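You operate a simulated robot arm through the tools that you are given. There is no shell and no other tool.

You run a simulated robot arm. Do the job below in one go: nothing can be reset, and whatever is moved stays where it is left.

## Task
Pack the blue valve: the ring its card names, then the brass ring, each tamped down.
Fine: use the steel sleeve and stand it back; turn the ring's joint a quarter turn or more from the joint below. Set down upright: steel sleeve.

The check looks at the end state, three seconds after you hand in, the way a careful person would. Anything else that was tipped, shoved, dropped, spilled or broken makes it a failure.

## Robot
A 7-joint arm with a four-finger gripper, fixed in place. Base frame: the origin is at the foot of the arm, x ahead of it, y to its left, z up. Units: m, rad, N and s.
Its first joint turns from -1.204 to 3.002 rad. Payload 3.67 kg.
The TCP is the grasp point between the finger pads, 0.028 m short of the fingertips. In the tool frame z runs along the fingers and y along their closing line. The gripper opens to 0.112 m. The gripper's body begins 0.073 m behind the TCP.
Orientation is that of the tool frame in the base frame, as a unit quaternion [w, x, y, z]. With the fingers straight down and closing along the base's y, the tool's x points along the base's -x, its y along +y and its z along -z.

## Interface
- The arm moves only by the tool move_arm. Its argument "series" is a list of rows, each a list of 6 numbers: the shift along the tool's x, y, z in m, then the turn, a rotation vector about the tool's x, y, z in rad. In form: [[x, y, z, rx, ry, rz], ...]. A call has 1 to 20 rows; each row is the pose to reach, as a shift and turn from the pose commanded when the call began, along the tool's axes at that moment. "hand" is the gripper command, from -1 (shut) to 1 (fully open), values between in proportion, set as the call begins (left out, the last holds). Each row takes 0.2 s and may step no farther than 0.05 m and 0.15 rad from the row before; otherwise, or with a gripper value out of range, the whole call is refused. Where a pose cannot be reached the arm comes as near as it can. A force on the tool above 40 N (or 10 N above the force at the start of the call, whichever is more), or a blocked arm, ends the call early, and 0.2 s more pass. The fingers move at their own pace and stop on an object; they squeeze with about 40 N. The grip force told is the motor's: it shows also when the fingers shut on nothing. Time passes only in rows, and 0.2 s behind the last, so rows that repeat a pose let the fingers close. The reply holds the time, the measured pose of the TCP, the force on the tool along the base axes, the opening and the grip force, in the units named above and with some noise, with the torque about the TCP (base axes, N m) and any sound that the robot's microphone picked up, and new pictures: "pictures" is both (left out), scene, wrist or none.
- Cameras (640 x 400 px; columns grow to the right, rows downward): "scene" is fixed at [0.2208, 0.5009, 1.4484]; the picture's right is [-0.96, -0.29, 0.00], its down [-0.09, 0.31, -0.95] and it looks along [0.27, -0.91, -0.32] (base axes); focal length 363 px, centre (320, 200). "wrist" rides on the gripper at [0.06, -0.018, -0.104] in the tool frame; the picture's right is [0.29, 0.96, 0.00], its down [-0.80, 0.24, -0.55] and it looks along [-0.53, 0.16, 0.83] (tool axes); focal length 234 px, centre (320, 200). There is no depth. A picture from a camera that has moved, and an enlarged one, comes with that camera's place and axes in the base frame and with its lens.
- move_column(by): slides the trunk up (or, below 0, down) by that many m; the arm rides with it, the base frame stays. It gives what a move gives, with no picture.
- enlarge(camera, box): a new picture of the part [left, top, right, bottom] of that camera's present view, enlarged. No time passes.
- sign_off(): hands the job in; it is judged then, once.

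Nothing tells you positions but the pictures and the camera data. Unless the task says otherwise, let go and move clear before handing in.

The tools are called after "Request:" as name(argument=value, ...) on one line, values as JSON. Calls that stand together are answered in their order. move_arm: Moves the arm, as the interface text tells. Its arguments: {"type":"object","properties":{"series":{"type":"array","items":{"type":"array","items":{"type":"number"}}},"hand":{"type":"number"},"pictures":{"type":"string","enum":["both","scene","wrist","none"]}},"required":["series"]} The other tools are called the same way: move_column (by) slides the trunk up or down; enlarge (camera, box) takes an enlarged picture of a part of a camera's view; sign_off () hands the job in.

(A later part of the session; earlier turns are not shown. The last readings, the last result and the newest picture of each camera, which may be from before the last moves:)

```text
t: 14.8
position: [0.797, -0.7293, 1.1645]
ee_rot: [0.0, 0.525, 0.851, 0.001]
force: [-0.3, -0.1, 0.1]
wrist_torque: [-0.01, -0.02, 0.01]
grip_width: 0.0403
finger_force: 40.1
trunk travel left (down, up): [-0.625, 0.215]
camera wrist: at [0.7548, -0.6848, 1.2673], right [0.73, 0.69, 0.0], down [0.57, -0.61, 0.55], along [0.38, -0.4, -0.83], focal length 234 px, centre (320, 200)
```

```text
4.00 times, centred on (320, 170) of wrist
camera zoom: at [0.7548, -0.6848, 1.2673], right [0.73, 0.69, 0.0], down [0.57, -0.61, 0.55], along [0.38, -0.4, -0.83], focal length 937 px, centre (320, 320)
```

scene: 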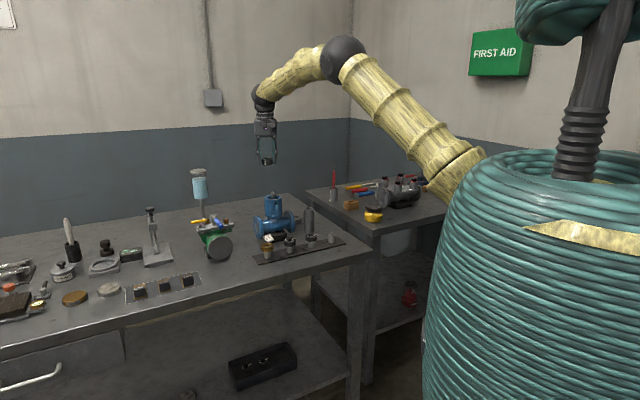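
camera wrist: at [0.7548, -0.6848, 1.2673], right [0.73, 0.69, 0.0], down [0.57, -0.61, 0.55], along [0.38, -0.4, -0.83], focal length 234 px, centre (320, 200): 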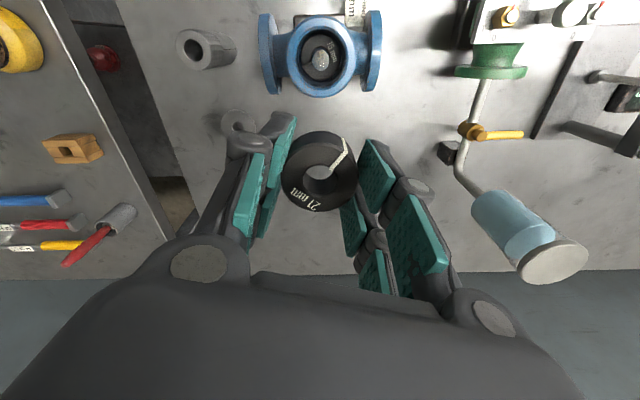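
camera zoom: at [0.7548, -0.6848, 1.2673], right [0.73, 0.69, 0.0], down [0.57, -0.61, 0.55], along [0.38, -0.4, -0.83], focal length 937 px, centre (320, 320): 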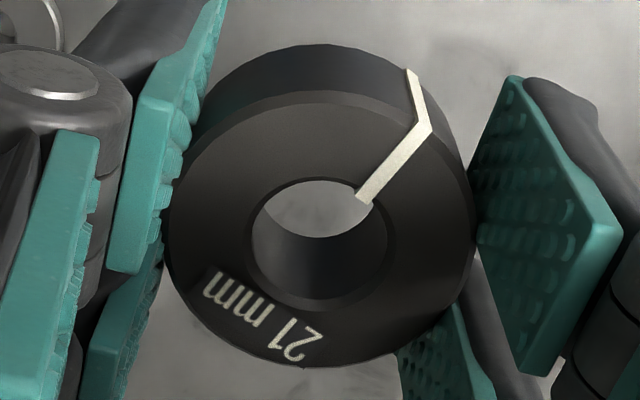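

Request:
enlarge(camera="wrist", box=[284, 12, 360, 102])

Request:
enlarge(camera="wrist", box=[300, 30, 342, 82])

```text
4.44 times, centred on (322, 57) of wrist
camera zoom: at [0.7548, -0.6848, 1.2673], right [0.73, 0.69, 0.0], down [0.57, -0.61, 0.55], along [0.38, -0.4, -0.83], focal length 1041 px, centre (311, 836)
```

zoom: 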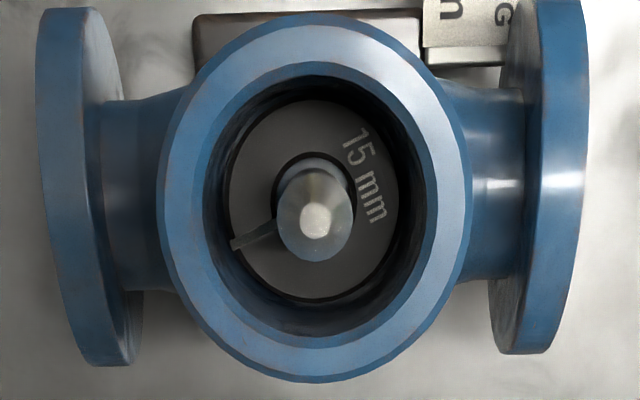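

```text
7.69 times, centred on (321, 56) of wrist
camera zoom: at [0.7548, -0.6848, 1.2673], right [0.73, 0.69, 0.0], down [0.57, -0.61, 0.55], along [0.38, -0.4, -0.83], focal length 1801 px, centre (312, 1308)
```

zoom: 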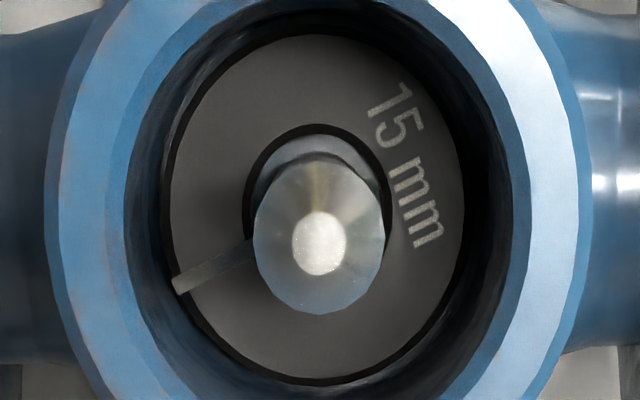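

The installed ring's joint points to about -112°, and my held ring's joint is at about +95°, so they are roughly 150° apart. The box axis is at about (0.763, -0.693), and I'll move the ring over it, still above the stem.

Request:
move_arm(series=[[0.016, -0.0046, 0.005, 0, 0, 0], [0.032, -0.0092, 0.015, 0, 0, 0], [0.0477, -0.0138, 0.03, 0, 0, 0], [0.0477, -0.0138, 0.05, 0, 0, 0], [0.0477, -0.0138, 0.055, 0, 0, 0], [0.0477, -0.0138, 0.055, 0, 0, 0]])

Request:
enlarge(camera="wrist", box=[250, 70, 390, 220])

Request:
enlarge(camera="scene", box=[245, 150, 305, 240])

```text
t: 16.2
position: [0.7644, -0.6948, 1.1077]
ee_rot: [-0.001, 0.524, 0.852, 0.001]
force: [-0.8, -1.2, 0.0]
wrist_torque: [0.0, -0.03, 0.01]
grip_width: 0.0399
finger_force: 40.1
trunk travel left (down, up): [-0.625, 0.215]
camera wrist: at [0.7223, -0.6486, 1.2118], right [0.72, 0.69, 0.0], down [0.57, -0.6, 0.55], along [0.38, -0.4, -0.83], focal length 234 px, centre (320, 200)
```

scene: 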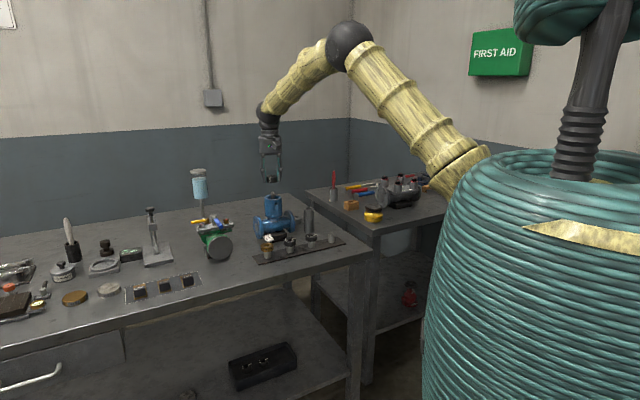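
wrist: 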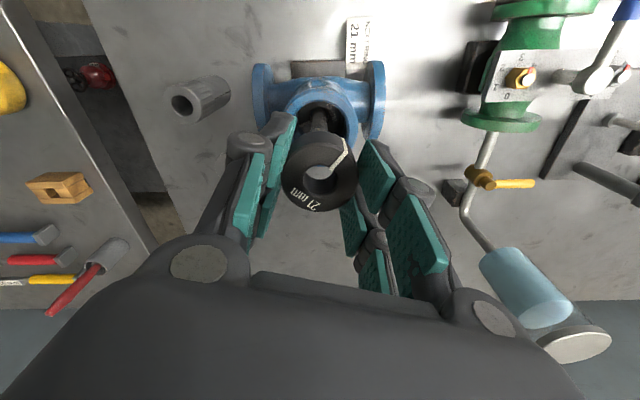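

```text
2.67 times, centred on (320, 145) of wrist
camera zoom: at [0.7223, -0.6486, 1.2118], right [0.72, 0.69, 0.0], down [0.57, -0.6, 0.55], along [0.38, -0.4, -0.83], focal length 624 px, centre (320, 347)
```

zoom: 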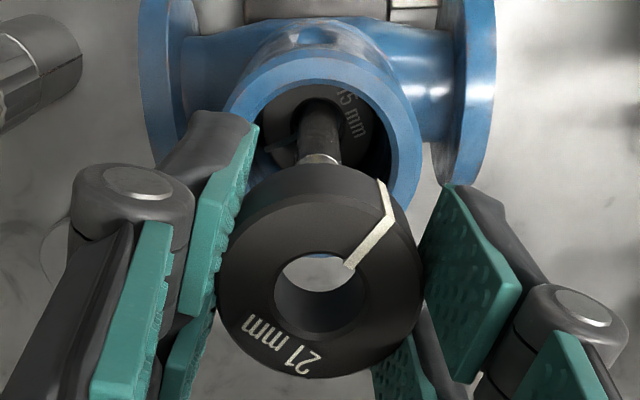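

```text
4.44 times, centred on (275, 195) of scene
camera zoom: at [0.2208, 0.5009, 1.4484], right [-0.96, -0.29, 0.0], down [-0.09, 0.31, -0.95], along [0.27, -0.91, -0.32], focal length 1615 px, centre (520, 222)
```

zoom: 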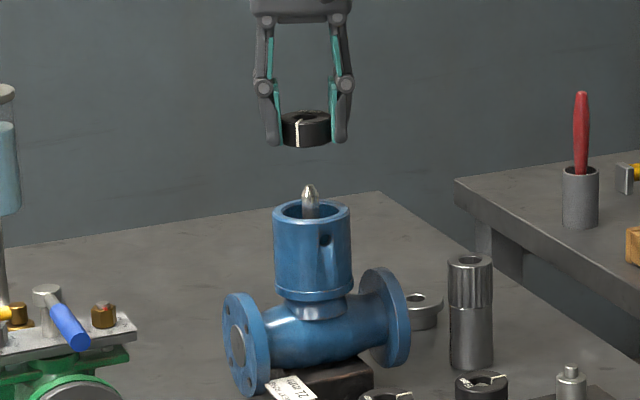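

The ring hangs just above the stem. I'll zoom further in both views to fine-tune alignment.

Request:
enlarge(camera="scene", box=[262, 172, 288, 204])

Request:
enlarge(camera="wrist", box=[295, 75, 345, 140])

```text
12.50 times, centred on (275, 188) of scene
camera zoom: at [0.2208, 0.5009, 1.4484], right [-0.96, -0.29, 0.0], down [-0.09, 0.31, -0.95], along [0.27, -0.91, -0.32], focal length 4542 px, centre (882, 350)
```

zoom: 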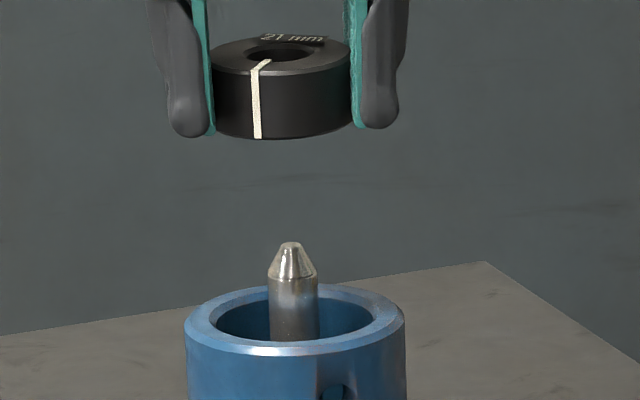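

```text
6.15 times, centred on (320, 108) of wrist
camera zoom: at [0.7223, -0.6486, 1.2118], right [0.72, 0.69, 0.0], down [0.57, -0.6, 0.55], along [0.38, -0.4, -0.83], focal length 1441 px, centre (320, 769)
```

zoom: 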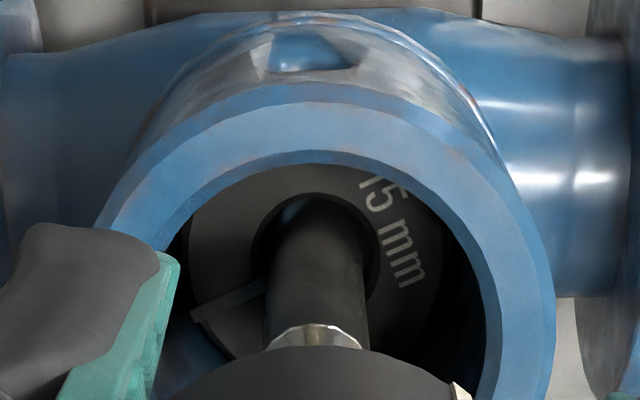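

Both views agree that the ring should shift about 2 mm. I correct that and lower so the stem tip enters the ring's bore, watching the forces.

Request:
move_arm(series=[[0.0021, -0.0006, 0.0, 0, 0, 0], [0.0021, -0.0006, 0.015, 0, 0, 0], [0.0021, -0.0006, 0.03, 0, 0, 0], [0.0021, -0.0006, 0.043, 0, 0, 0], [0.0021, -0.0006, 0.043, 0, 0, 0]])

Request:
enlarge(camera="scene", box=[262, 172, 288, 204])

Request:
enlarge(camera="wrist", box=[270, 100, 370, 220])

```text
t: 17.4
position: [0.7651, -0.6937, 1.0634]
ee_rot: [-0.001, 0.523, 0.852, 0.0]
force: [-0.5, 0.6, -0.7]
wrist_torque: [0.0, -0.03, 0.01]
grip_width: 0.0399
finger_force: 40.0
trunk travel left (down, up): [-0.625, 0.215]
camera wrist: at [0.7221, -0.6473, 1.1684], right [0.72, 0.69, 0.0], down [0.57, -0.6, 0.55], along [0.38, -0.4, -0.83], focal length 234 px, centre (320, 200)
```

scene: 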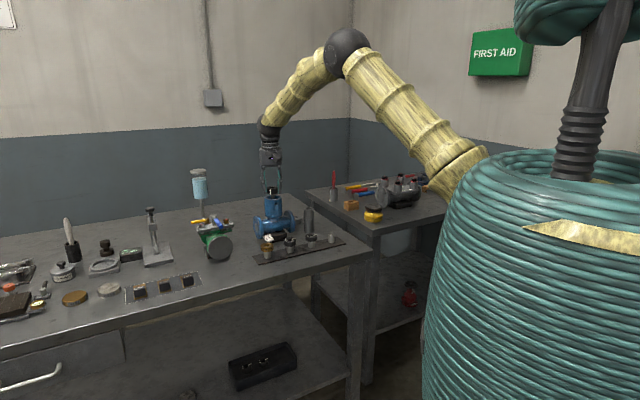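
wrist: 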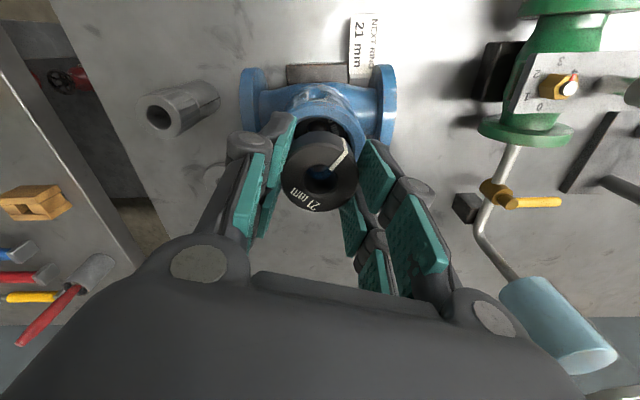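

```text
12.50 times, centred on (275, 188) of scene
camera zoom: at [0.2208, 0.5009, 1.4484], right [-0.96, -0.29, 0.0], down [-0.09, 0.31, -0.95], along [0.27, -0.91, -0.32], focal length 4542 px, centre (882, 350)
```

zoom: 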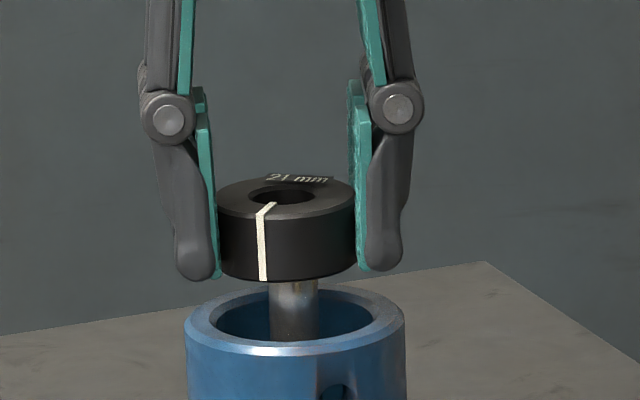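

```text
3.33 times, centred on (320, 160) of wrist
camera zoom: at [0.7221, -0.6473, 1.1684], right [0.72, 0.69, 0.0], down [0.57, -0.6, 0.55], along [0.38, -0.4, -0.83], focal length 781 px, centre (320, 333)
```

zoom: 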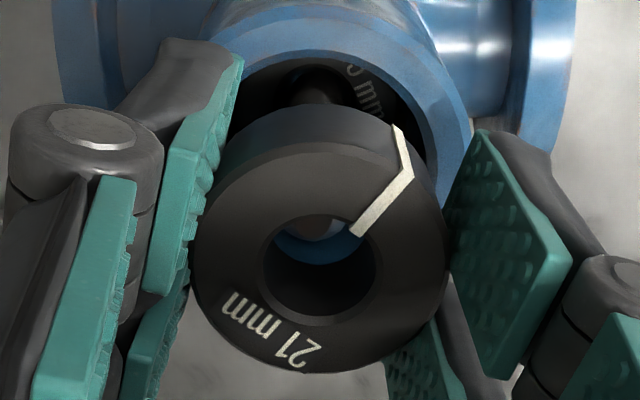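

Stem is entering the bore with no contact force. Both views still ask for about 2 mm towards the near-left, so I correct and go down a bit further.

Request:
move_arm(series=[[0.0022, -0.0008, 0.0, 0, 0, 0], [0.0022, -0.0008, 0.006, 0, 0, 0], [0.0022, -0.0008, 0.01, 0, 0, 0], [0.0022, -0.0008, 0.01, 0, 0, 0]], pictures="none")

Request:
enlarge(camera="scene", box=[262, 172, 288, 204])

Request:
enlarge(camera="wrist", box=[270, 100, 370, 220])

```text
t: 18.4
position: [0.762, -0.6905, 1.0535]
ee_rot: [0.0, 0.524, 0.852, 0.0]
force: [0.0, 0.1, 0.5]
wrist_torque: [0.02, 0.0, -0.01]
grip_width: 0.0399
finger_force: 39.5
trunk travel left (down, up): [-0.625, 0.215]
```

```text
12.50 times, centred on (275, 188) of scene
camera zoom: at [0.2208, 0.5009, 1.4484], right [-0.96, -0.29, 0.0], down [-0.09, 0.31, -0.95], along [0.27, -0.91, -0.32], focal length 4542 px, centre (882, 350)
```

zoom: 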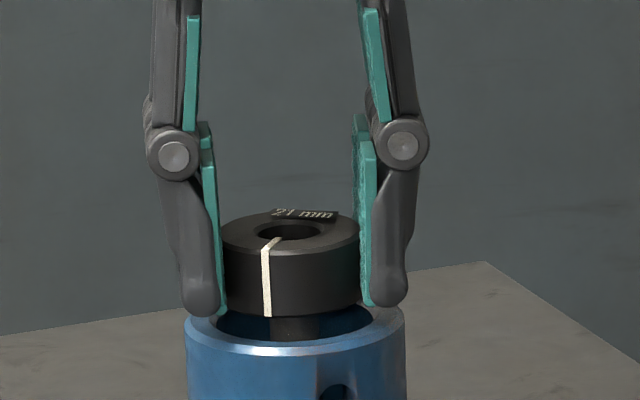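

```text
3.33 times, centred on (320, 160) of wrist
camera zoom: at [0.7199, -0.6451, 1.1582], right [0.72, 0.69, 0.0], down [0.57, -0.6, 0.55], along [0.38, -0.4, -0.83], focal length 781 px, centre (320, 333)
```

zoom: 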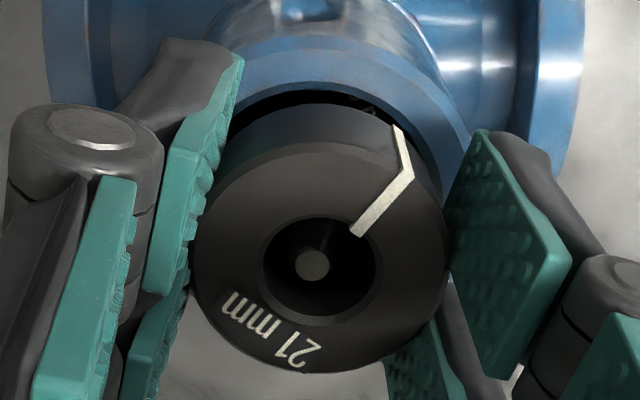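

The stem is well inside the bore, offset only ~1 mm sideways. I nudge that and lower the last few millimetres to the mouth.

Request:
move_arm(series=[[-0.0003, -0.0011, 0.0, 0, 0, 0], [-0.0003, -0.0011, 0.002, 0, 0, 0], [-0.0003, -0.0011, 0.004, 0, 0, 0], [-0.0003, -0.0011, 0.006, 0, 0, 0], [-0.0003, -0.0011, 0.006, 0, 0, 0]], pictures="none")

Request:
enlarge(camera="scene", box=[262, 172, 288, 204])

Request:
enlarge(camera="wrist", box=[270, 100, 370, 220])

```text
t: 19.6
position: [0.7617, -0.6904, 1.048]
ee_rot: [-0.002, 0.524, 0.852, 0.001]
force: [1.3, -0.4, -0.3]
wrist_torque: [-0.02, -0.04, 0.02]
grip_width: 0.0398
finger_force: 39.8
trunk travel left (down, up): [-0.625, 0.215]
```

```text
12.50 times, centred on (275, 188) of scene
camera zoom: at [0.2208, 0.5009, 1.4484], right [-0.96, -0.29, 0.0], down [-0.09, 0.31, -0.95], along [0.27, -0.91, -0.32], focal length 4542 px, centre (882, 350)
```

zoom: 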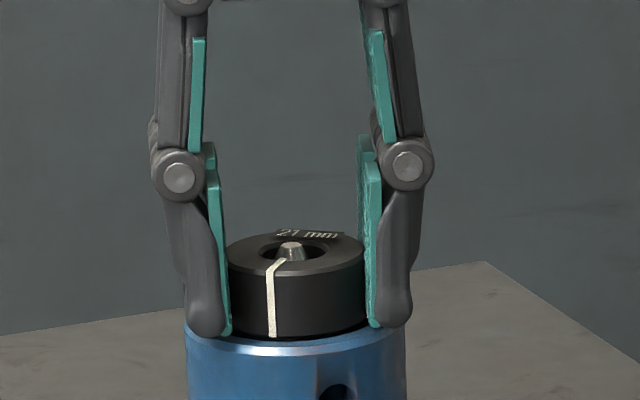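

```text
3.33 times, centred on (320, 160) of wrist
camera zoom: at [0.7188, -0.6456, 1.1518], right [0.72, 0.69, 0.0], down [0.57, -0.6, 0.55], along [0.38, -0.4, -0.83], focal length 781 px, centre (320, 333)
```

zoom: 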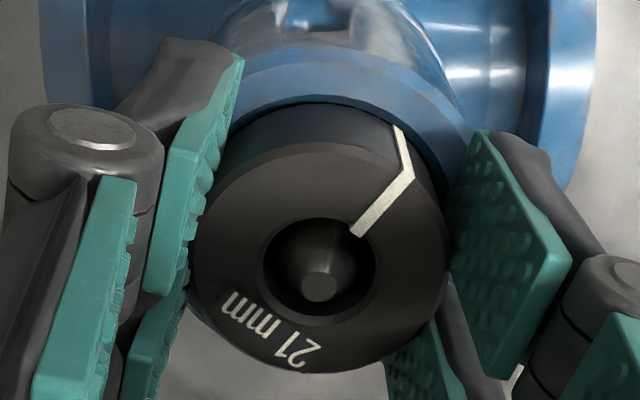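

Well aligned now and no contact yet. I continue down in small steps until the ring sits in the mouth.

Request:
move_arm(series=[[0, 0, 0.001, 0, 0, 0], [0, 0, 0.002, 0, 0, 0], [0, 0, 0.003, 0, 0, 0], [0, 0, 0.003, 0, 0, 0]], pictures="none")

Request:
enlarge(camera="scene", box=[262, 172, 288, 204])

Request:
enlarge(camera="wrist", box=[270, 100, 370, 220])

```text
t: 20.6
position: [0.7618, -0.6916, 1.0453]
ee_rot: [-0.001, 0.523, 0.852, 0.001]
force: [0.2, 0.1, 0.1]
wrist_torque: [-0.01, -0.02, 0.02]
grip_width: 0.0398
finger_force: 39.8
trunk travel left (down, up): [-0.625, 0.215]
```

```text
12.50 times, centred on (275, 188) of scene
camera zoom: at [0.2208, 0.5009, 1.4484], right [-0.96, -0.29, 0.0], down [-0.09, 0.31, -0.95], along [0.27, -0.91, -0.32], focal length 4542 px, centre (882, 350)
```

zoom: 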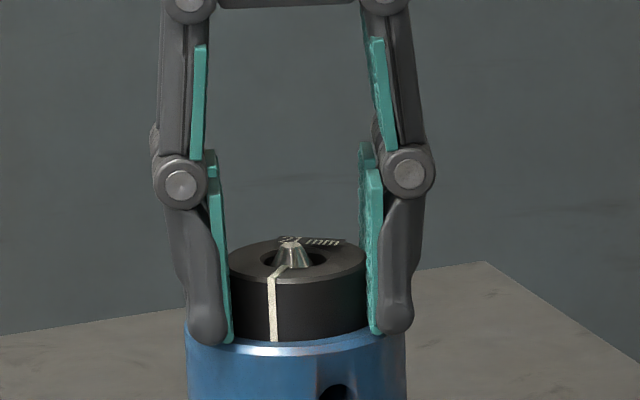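

```text
3.33 times, centred on (320, 160) of wrist
camera zoom: at [0.7187, -0.6461, 1.1493], right [0.72, 0.69, 0.0], down [0.57, -0.6, 0.55], along [0.38, -0.4, -0.83], focal length 781 px, centre (320, 333)
```

zoom: 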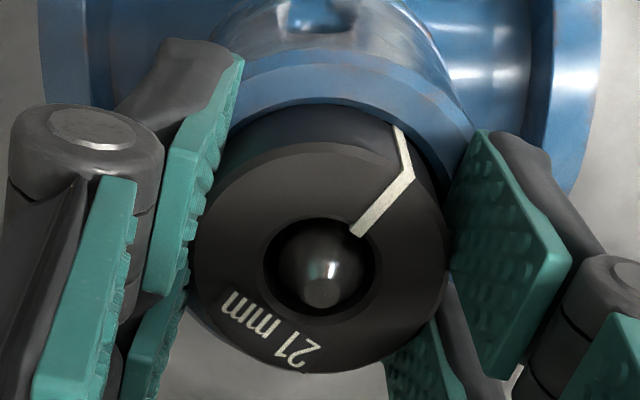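

Request:
move_arm(series=[[0, 0, 0.001, 0, 0, 0], [0, 0, 0.002, 0, 0, 0], [0, 0, 0.003, 0, 0, 0], [0, 0, 0.004, 0, 0, 0], [0, 0, 0.004, 0, 0, 0]], pictures="none")

Request:
enlarge(camera="scene", box=[262, 172, 288, 204])

Request:
enlarge(camera="wrist", box=[270, 100, 370, 220])

```text
t: 21.8
position: [0.7629, -0.6907, 1.0435]
ee_rot: [0.001, 0.524, 0.852, -0.001]
force: [10.1, -15.0, 28.0]
wrist_torque: [-0.71, 0.41, 0.27]
grip_width: 0.04
finger_force: 39.8
trunk travel left (down, up): [-0.625, 0.215]
```

```text
12.50 times, centred on (275, 188) of scene
camera zoom: at [0.2208, 0.5009, 1.4484], right [-0.96, -0.29, 0.0], down [-0.09, 0.31, -0.95], along [0.27, -0.91, -0.32], focal length 4542 px, centre (882, 350)
```

zoom: 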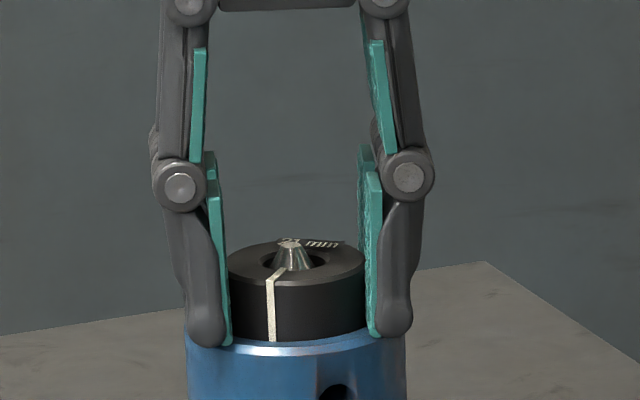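

```text
3.33 times, centred on (320, 160) of wrist
camera zoom: at [0.7185, -0.6457, 1.1482], right [0.72, 0.69, 0.0], down [0.57, -0.6, 0.56], along [0.38, -0.4, -0.83], focal length 781 px, centre (320, 333)
```

zoom: 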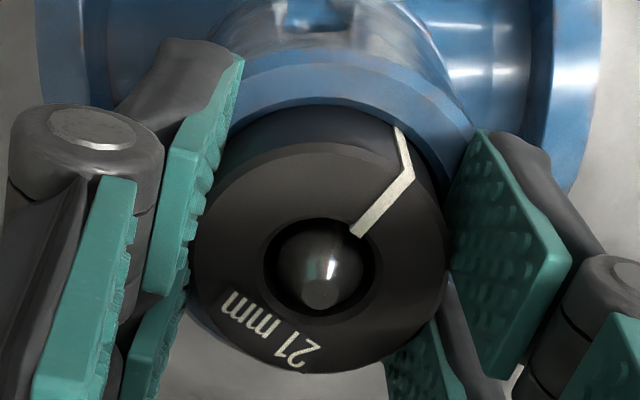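

Contact: about 28 N up, with a sideways push that suggests the ring sits ~1 mm too far towards the camera side. I back off slightly, shift with that push, and try again.

Request:
move_arm(series=[[0, 0, -0.003, 0, 0, 0], [-0.0012, 0.0, -0.003, 0, 0, 0], [-0.0012, 0.0, -0.003, 0, 0, 0]], pictures="none")

Request:
move_arm(series=[[0, 0, 0.001, 0, 0, 0], [0, 0, 0.002, 0, 0, 0], [0, 0, 0.002, 0, 0, 0]], pictures="none")

```text
t: 22.6
position: [0.763, -0.6913, 1.0449]
ee_rot: [-0.001, 0.524, 0.852, 0.001]
force: [5.9, -5.8, 16.0]
wrist_torque: [-0.39, -0.35, -0.04]
grip_width: 0.0401
finger_force: 39.7
trunk travel left (down, up): [-0.625, 0.215]
```

```text
t: 23.4
position: [0.7627, -0.6913, 1.0446]
ee_rot: [0.001, 0.524, 0.852, 0.001]
force: [7.1, -6.6, 25.0]
wrist_torque: [-0.47, 0.2, 0.12]
grip_width: 0.0397
finger_force: 39.8
trunk travel left (down, up): [-0.625, 0.215]
```

Request:
enlarge(camera="scene", box=[266, 186, 286, 204])

Request:
enlarge(camera="wrist", box=[295, 110, 350, 170])

```text
16.00 times, centred on (276, 195) of scene
camera zoom: at [0.2208, 0.5009, 1.4484], right [-0.96, -0.29, 0.0], down [-0.09, 0.31, -0.95], along [0.27, -0.91, -0.32], focal length 5813 px, centre (1024, 280)
```

zoom: 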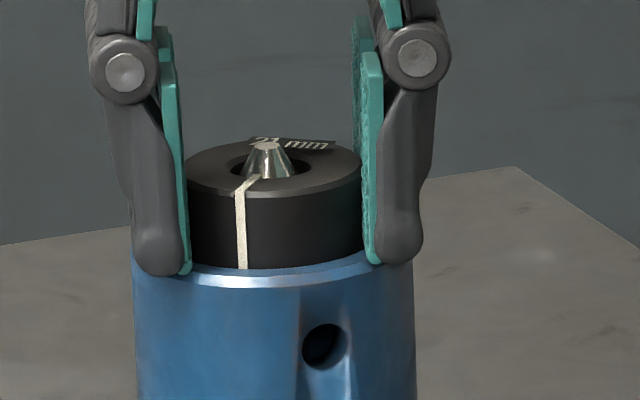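

```text
6.67 times, centred on (322, 140) of wrist
camera zoom: at [0.7188, -0.6459, 1.1484], right [0.72, 0.69, 0.0], down [0.57, -0.6, 0.55], along [0.38, -0.4, -0.83], focal length 1561 px, centre (303, 600)
```

zoom: 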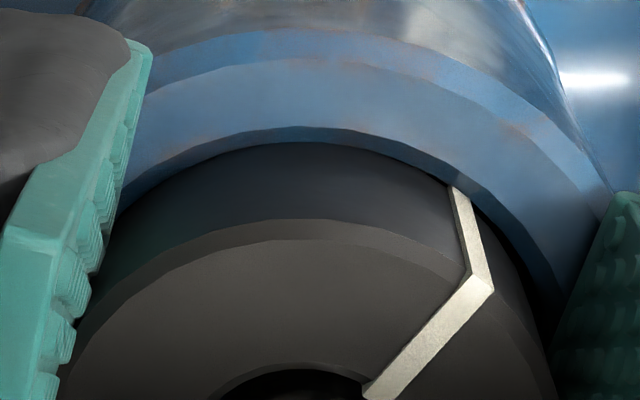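

The fingertips look to be reaching the rim, and the ring's lower edge is in the mouth with a small remaining push away from the camera side. I ease up, shift another millimetre that way, and recheck the force.

Request:
move_arm(series=[[0, 0, -0.003, 0, 0, 0], [-0.001, 0.0003, -0.003, 0, 0, 0], [-0.001, 0.0003, -0.003, 0, 0, 0]], pictures="none")

Request:
move_arm(series=[[0, 0, 0.001, 0, 0, 0], [0, 0, 0.002, 0, 0, 0], [0, 0, 0.002, 0, 0, 0]], pictures="none")

```text
t: 24.2
position: [0.7609, -0.6911, 1.0445]
ee_rot: [-0.002, 0.524, 0.852, 0.0]
force: [-1.7, 4.0, 5.0]
wrist_torque: [0.07, -0.13, 0.11]
grip_width: 0.0401
finger_force: 40.1
trunk travel left (down, up): [-0.625, 0.215]
```

```text
t: 25.0
position: [0.7622, -0.6929, 1.044]
ee_rot: [-0.001, 0.525, 0.851, 0.001]
force: [-2.1, 4.9, 8.3]
wrist_torque: [-0.01, 0.07, -0.05]
grip_width: 0.0401
finger_force: 39.8
trunk travel left (down, up): [-0.625, 0.215]
```

Forces are now small. Lowering a little more to see whether the ring slides in.

Request:
move_arm(series=[[0.0003, 0, 0.001, 0, 0, 0], [0.0003, 0, 0.002, 0, 0, 0], [0.0003, 0, 0.003, 0, 0, 0], [0.0003, 0, 0.003, 0, 0, 0]], pictures="none")

Request:
enlarge(camera="scene", box=[266, 186, 286, 204])

Request:
enlarge(camera="wrist", box=[270, 100, 370, 220])

```text
t: 26.0
position: [0.7628, -0.6926, 1.0439]
ee_rot: [0.002, 0.524, 0.852, 0.0]
force: [9.3, -12.4, 37.2]
wrist_torque: [-0.49, 0.74, 0.34]
grip_width: 0.0398
finger_force: 40.3
trunk travel left (down, up): [-0.625, 0.215]
```

```text
16.00 times, centred on (276, 195) of scene
camera zoom: at [0.2208, 0.5009, 1.4484], right [-0.96, -0.29, 0.0], down [-0.09, 0.31, -0.95], along [0.27, -0.91, -0.32], focal length 5813 px, centre (1024, 280)
```

zoom: 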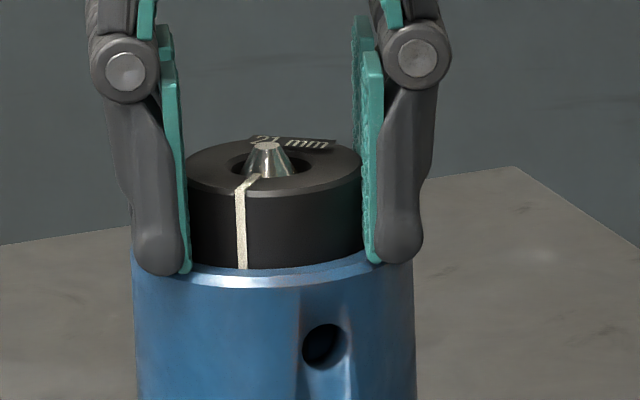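

```text
3.33 times, centred on (320, 160) of wrist
camera zoom: at [0.7187, -0.6463, 1.1481], right [0.72, 0.69, 0.0], down [0.57, -0.6, 0.56], along [0.39, -0.4, -0.83], focal length 781 px, centre (320, 333)
```

zoom: 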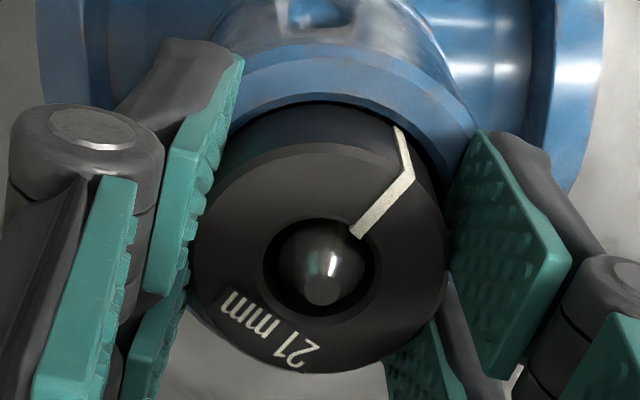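

The reaction point sits at a fingertip prong beyond the ring's radius, so the fingertips rest on the rim and the ring is already in the mouth. I ease the load and release the ring.

Request:
move_arm(series=[[0, 0, -0.002, 0, 0, 0], [-0.0003, 0, -0.004, 0, 0, 0], [-0.0003, 0, -0.004, 0, 0, 0]], pictures="none")

Request:
move_arm(series=[[0, 0, 0, 0, 0, 0], [0, 0, 0, 0, 0, 0], [0, 0, 0, 0, 0, 0]], hand=0.1)

Request:
enlarge(camera="scene", box=[262, 172, 288, 204])

Request:
enlarge(camera="wrist", box=[270, 100, 370, 220])

```text
t: 26.8
position: [0.7618, -0.6922, 1.0435]
ee_rot: [-0.002, 0.524, 0.852, 0.001]
force: [7.8, -8.5, 18.6]
wrist_torque: [-0.4, -0.36, -0.06]
grip_width: 0.0399
finger_force: 39.7
trunk travel left (down, up): [-0.625, 0.215]
```

```text
t: 27.6
position: [0.7631, -0.6929, 1.0439]
ee_rot: [-0.001, 0.525, 0.851, 0.001]
force: [0.1, -0.6, -0.1]
wrist_torque: [-0.04, 0.01, -0.03]
grip_width: 0.0617
finger_force: 0.1
trunk travel left (down, up): [-0.625, 0.215]
camera wrist: at [0.72, -0.6473, 1.1477], right [0.72, 0.69, 0.0], down [0.57, -0.6, 0.55], along [0.38, -0.4, -0.83], focal length 234 px, centre (320, 200)
```

scene: 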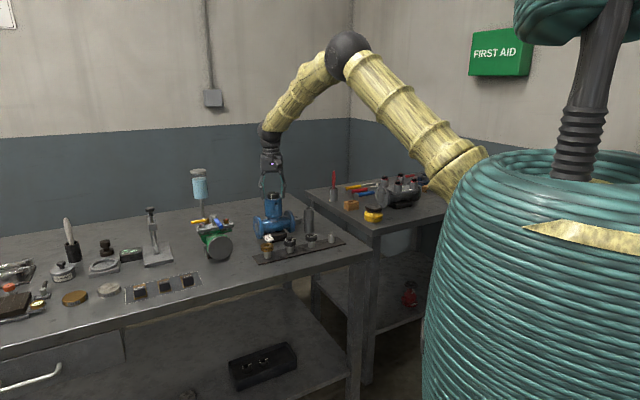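
wrist: 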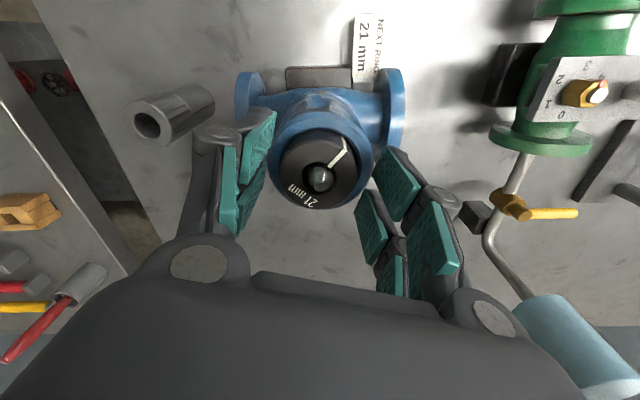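

```text
12.50 times, centred on (275, 188) of scene
camera zoom: at [0.2208, 0.5009, 1.4484], right [-0.96, -0.29, 0.0], down [-0.09, 0.31, -0.95], along [0.27, -0.91, -0.32], focal length 4542 px, centre (882, 350)
```

zoom: 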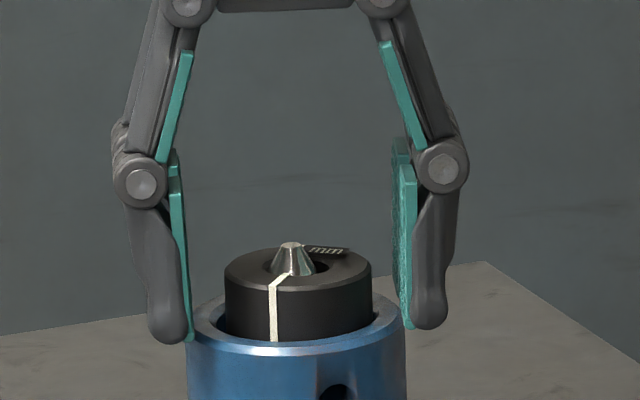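

```text
3.33 times, centred on (320, 160) of wrist
camera zoom: at [0.72, -0.6473, 1.1477], right [0.72, 0.69, 0.0], down [0.57, -0.6, 0.55], along [0.38, -0.4, -0.83], focal length 781 px, centre (320, 333)
```

zoom: 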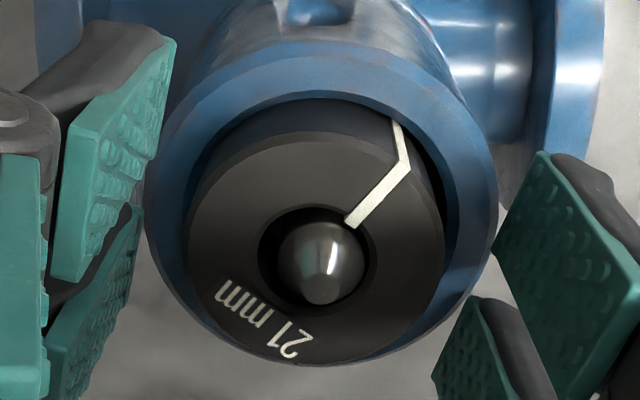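

The ring stays snugly in the mouth around the stem (it is a friction fit), with its joint well away from the joint below. Next I fetch the steel sleeve: rise, turn the tool so the fingers close clear of the valve flange, and go above the sleeve.

Request:
move_arm(series=[[0, 0, -0.02, 0, 0, 0], [0, 0, -0.05, 0, 0, 0], [0, 0, -0.09, 0, 0, 0], [-0.0028, -0.0108, -0.09, 0, 0, -0.143], [-0.0056, -0.0216, -0.09, 0, 0, -0.286], [-0.0084, -0.0324, -0.09, 0, 0, -0.429], [-0.0113, -0.0431, -0.09, 0, 0, -0.572], [-0.0141, -0.0539, -0.09, 0, 0, -0.715], [-0.0169, -0.0647, -0.09, 0, 0, -0.858], [-0.0197, -0.0755, -0.09, 0, 0, -1.001], [-0.0225, -0.0863, -0.09, 0, 0, -1.144], [-0.0253, -0.0971, -0.09, 0, 0, -1.287], [-0.0282, -0.1078, -0.09, 0, 0, -1.43], [-0.031, -0.1186, -0.09, 0, 0, -1.573], [-0.0338, -0.1294, -0.09, 0, 0, -1.716], [-0.0366, -0.1402, -0.09, 0, 0, -1.858], [-0.0366, -0.1402, -0.09, 0, 0, -1.858]], hand=0.4)

Request:
enlarge(camera="wrist", box=[270, 30, 390, 170])

Request:
enlarge(camera="scene", box=[240, 150, 345, 250])

```text
t: 31.2
position: [0.6544, -0.7879, 1.1322]
ee_rot: [0.0, -0.37, 0.929, 0.0]
force: [-0.5, 0.1, 0.4]
wrist_torque: [-0.01, 0.01, -0.01]
grip_width: 0.0783
finger_force: 0.0
trunk travel left (down, up): [-0.625, 0.215]
camera wrist: at [0.6243, -0.8423, 1.2365], right [-0.87, 0.5, 0.0], down [0.42, 0.72, 0.55], along [0.27, 0.48, -0.83], focal length 234 px, centre (320, 200)
```

scene: 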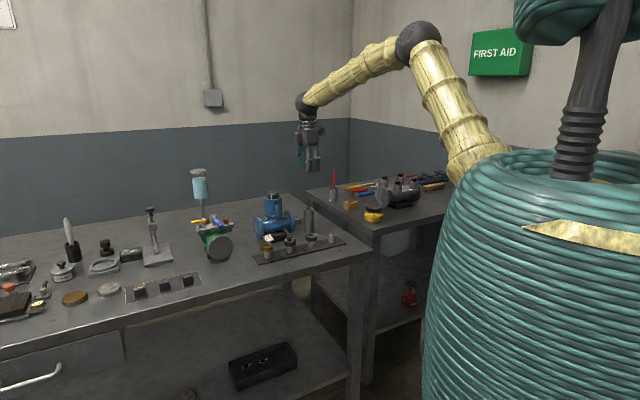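
wrist: 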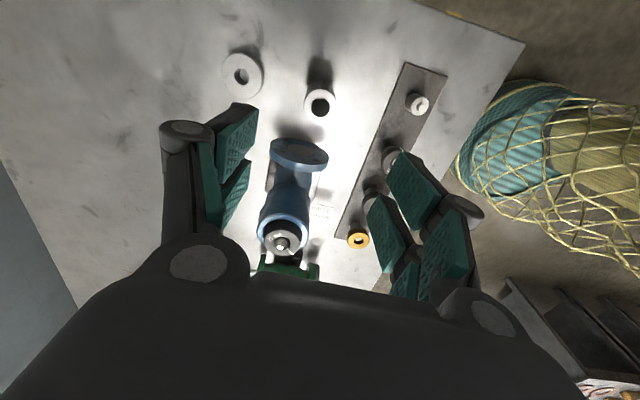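

```text
2.86 times, centred on (330, 100) of wrist
camera zoom: at [0.6243, -0.8423, 1.2365], right [-0.87, 0.5, 0.0], down [0.42, 0.72, 0.55], along [0.27, 0.48, -0.83], focal length 669 px, centre (291, 486)
```

zoom: 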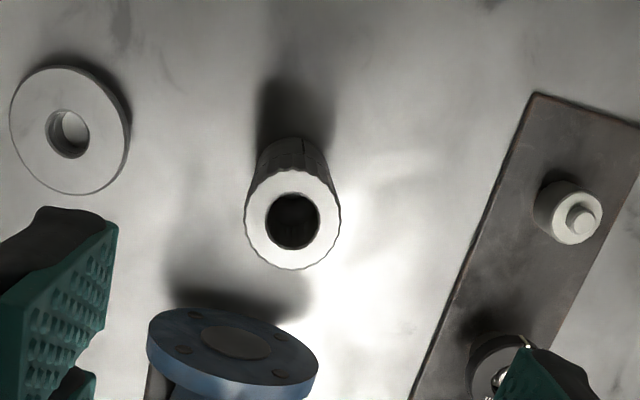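

```text
4.00 times, centred on (292, 200) of scene
camera zoom: at [0.2208, 0.5009, 1.4484], right [-0.96, -0.29, 0.0], down [-0.09, 0.31, -0.95], along [0.27, -0.91, -0.32], focal length 1453 px, centre (430, 200)
```

zoom: 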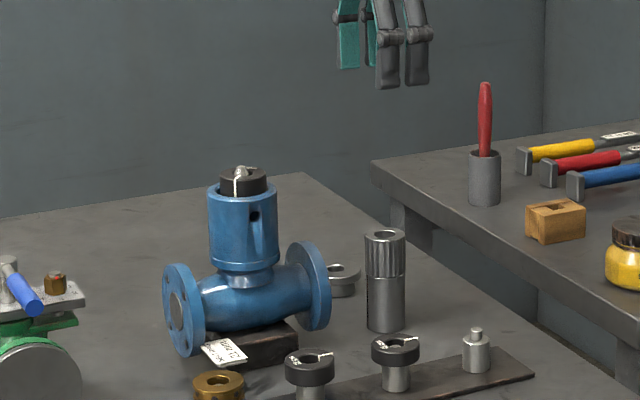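

The sleeve is under the gripper, about 3 mm off along the tool's x. I correct that and come down to just above its top.

Request:
move_arm(series=[[0.003, 0, 0.03, 0, 0, 0], [0.003, 0, 0.07, 0, 0, 0], [0.003, 0, 0.105, 0, 0, 0], [0.003, 0, 0.13, 0, 0, 0], [0.003, 0, 0.13, 0, 0, 0]])

Request:
enlarge(camera="wrist", box=[250, 70, 390, 220])

Request:
enlarge(camera="scene", box=[285, 180, 335, 240])

```text
t: 32.4
position: [0.651, -0.7914, 1.0023]
ee_rot: [0.0, -0.37, 0.929, 0.003]
force: [-0.1, 0.0, 0.6]
wrist_torque: [0.04, -0.04, 0.02]
grip_width: 0.0783
finger_force: 0.1
trunk travel left (down, up): [-0.625, 0.215]
camera wrist: at [0.6198, -0.846, 1.1062], right [-0.87, 0.5, 0.0], down [0.42, 0.72, 0.56], along [0.28, 0.48, -0.83], focal length 234 px, centre (320, 200)
```

scene: 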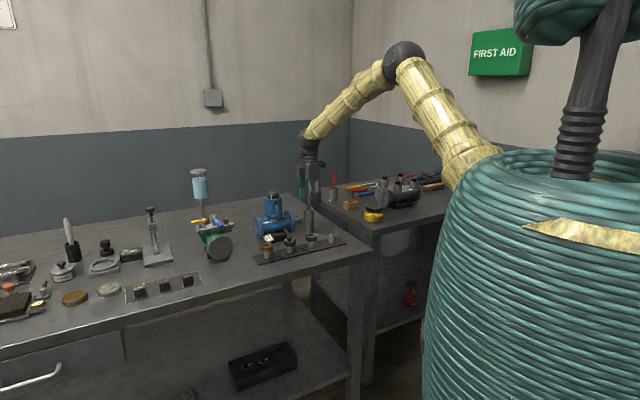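
wrist: 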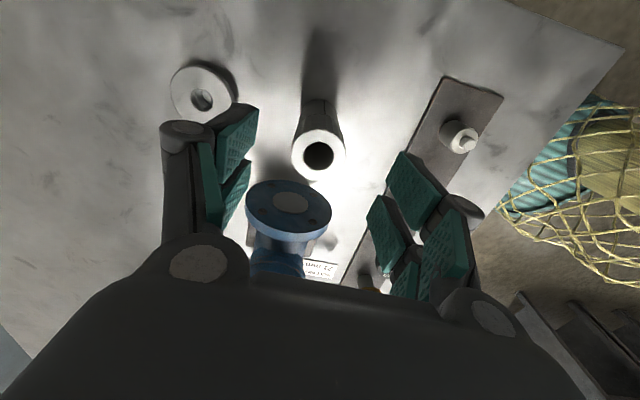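

```text
2.67 times, centred on (320, 145) of wrist
camera zoom: at [0.6198, -0.846, 1.1062], right [-0.87, 0.5, 0.0], down [0.42, 0.72, 0.56], along [0.28, 0.48, -0.83], focal length 624 px, centre (320, 347)
```

zoom: 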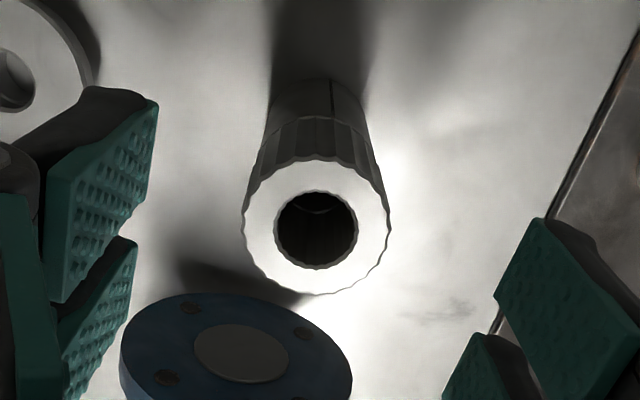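

```text
6.67 times, centred on (310, 210) of scene
camera zoom: at [0.2208, 0.5009, 1.4484], right [-0.96, -0.29, 0.0], down [-0.09, 0.31, -0.95], along [0.27, -0.91, -0.32], focal length 2422 px, centre (387, 133)
```

zoom: 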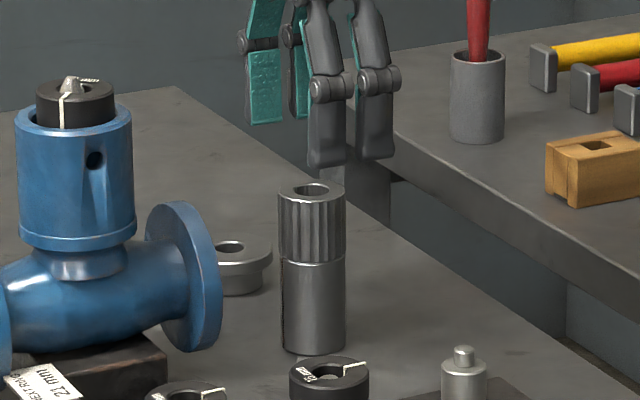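

Request:
move_arm(series=[[-0.0005, 0, 0.02, 0, 0, 0], [-0.0005, 0, 0.042, 0, 0, 0], [-0.0005, 0, 0.042, 0, 0, 0]])

Request:
enlarge(camera="wrist", box=[250, 70, 390, 220])

Request:
enlarge(camera="scene", box=[290, 195, 330, 240])

```text
t: 33.2
position: [0.6535, -0.7926, 0.9619]
ee_rot: [0.0, -0.369, 0.929, 0.001]
force: [-0.9, 0.5, -0.7]
wrist_torque: [0.0, -0.01, -0.03]
grip_width: 0.0786
finger_force: 0.1
trunk travel left (down, up): [-0.625, 0.215]
camera wrist: at [0.621, -0.8462, 1.0654], right [-0.87, 0.5, 0.0], down [0.42, 0.72, 0.56], along [0.28, 0.48, -0.83], focal length 234 px, centre (320, 200)
```

scene: 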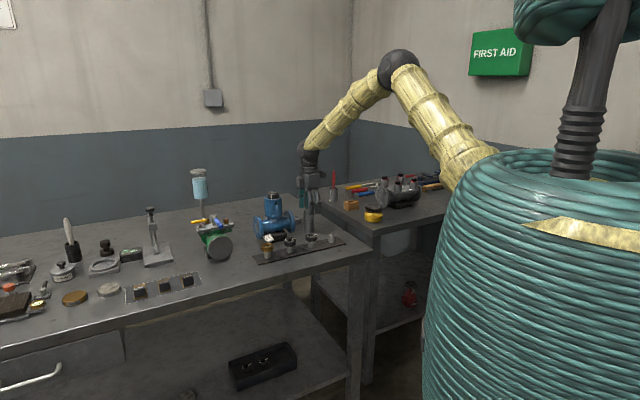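
wrist: 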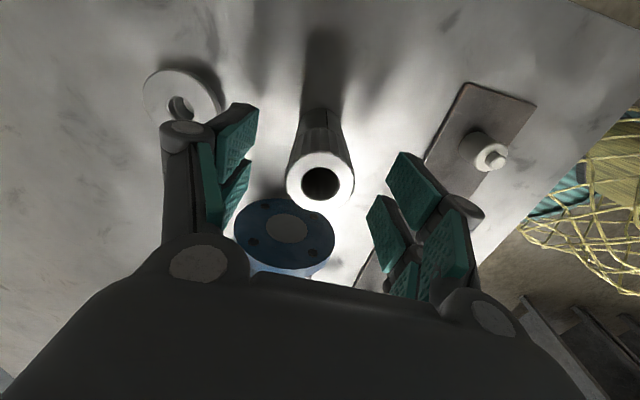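

```text
2.67 times, centred on (320, 145) of wrist
camera zoom: at [0.621, -0.8462, 1.0654], right [-0.87, 0.5, 0.0], down [0.42, 0.72, 0.56], along [0.28, 0.48, -0.83], focal length 624 px, centre (320, 347)
```

zoom: 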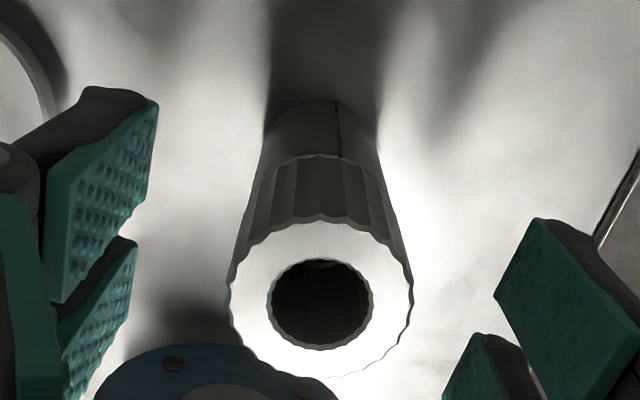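

```text
8.89 times, centred on (310, 218) of scene
camera zoom: at [0.2208, 0.5009, 1.4484], right [-0.96, -0.29, 0.0], down [-0.09, 0.31, -0.95], along [0.27, -0.91, -0.32], focal length 3230 px, centre (409, 44)
```

zoom: 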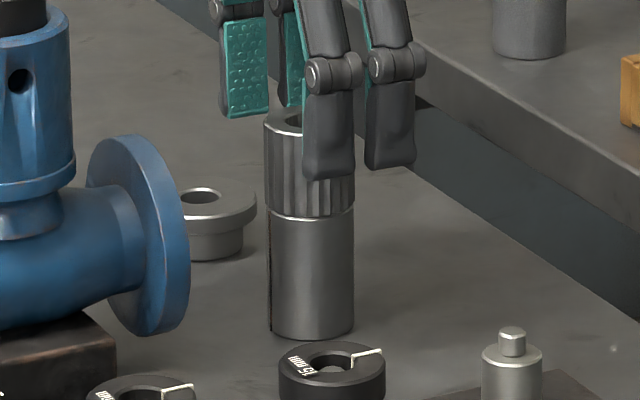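

Scene and wrist views together put the sleeve ~3 mm off along tool x and its top near z≈0.946. I correct and lower so the pads straddle the fluted top section.

Request:
move_arm(series=[[-0.003, 0.0003, 0.0, 0, 0, 0], [-0.003, 0.0003, 0.012, 0, 0, 0], [-0.003, 0.0003, 0.024, 0, 0, 0], [-0.003, 0.0003, 0.024, 0, 0, 0]])

Request:
enlarge(camera="wrist", box=[250, 70, 390, 220])

Request:
enlarge(camera="scene", box=[290, 195, 330, 240])

```text
t: 34.2
position: [0.6536, -0.7891, 0.9367]
ee_rot: [0.0, -0.369, 0.93, 0.002]
force: [1.4, -0.8, -0.2]
wrist_torque: [0.03, -0.01, 0.02]
grip_width: 0.0785
finger_force: 0.1
trunk travel left (down, up): [-0.625, 0.215]
camera wrist: at [0.6228, -0.8429, 1.0417], right [-0.87, 0.5, 0.0], down [0.42, 0.72, 0.56], along [0.28, 0.48, -0.83], focal length 234 px, centre (320, 200)
```

scene: 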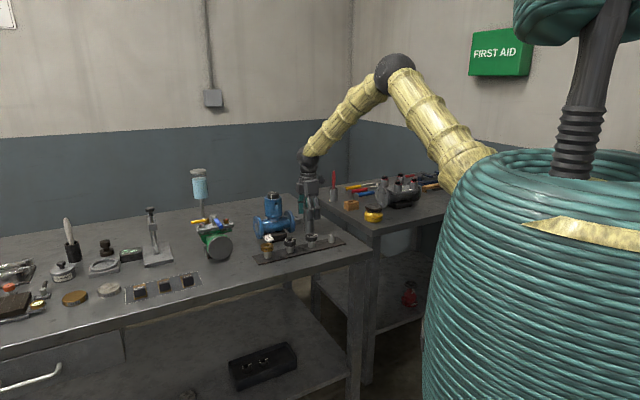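
wrist: 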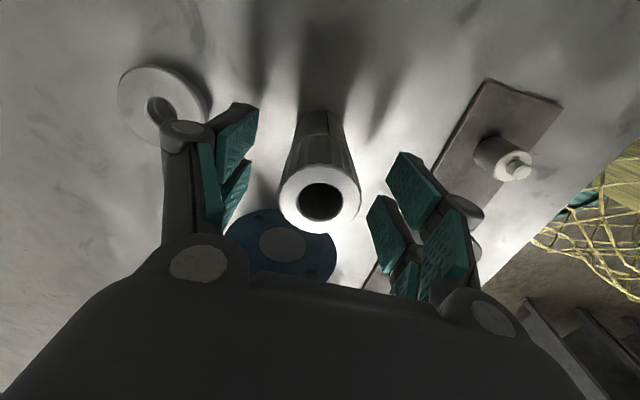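

```text
2.67 times, centred on (320, 145) of wrist
camera zoom: at [0.6228, -0.8429, 1.0417], right [-0.87, 0.5, 0.0], down [0.42, 0.72, 0.56], along [0.28, 0.48, -0.83], focal length 624 px, centre (320, 347)
```

zoom: 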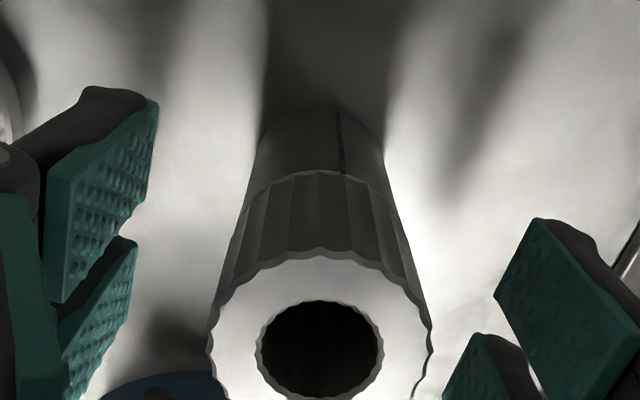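

```text
8.89 times, centred on (310, 218) of scene
camera zoom: at [0.2208, 0.5009, 1.4484], right [-0.96, -0.29, 0.0], down [-0.09, 0.31, -0.95], along [0.27, -0.91, -0.32], focal length 3230 px, centre (409, 44)
```

zoom: 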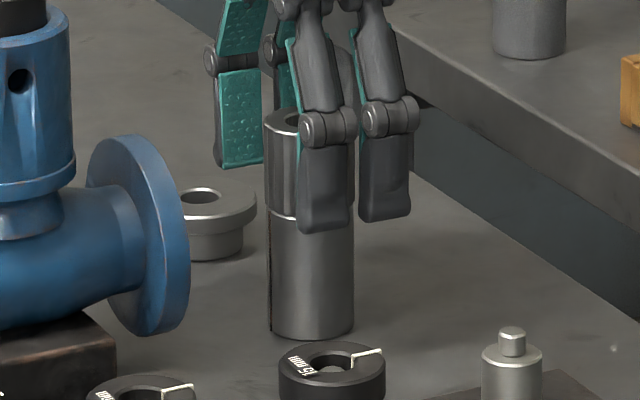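

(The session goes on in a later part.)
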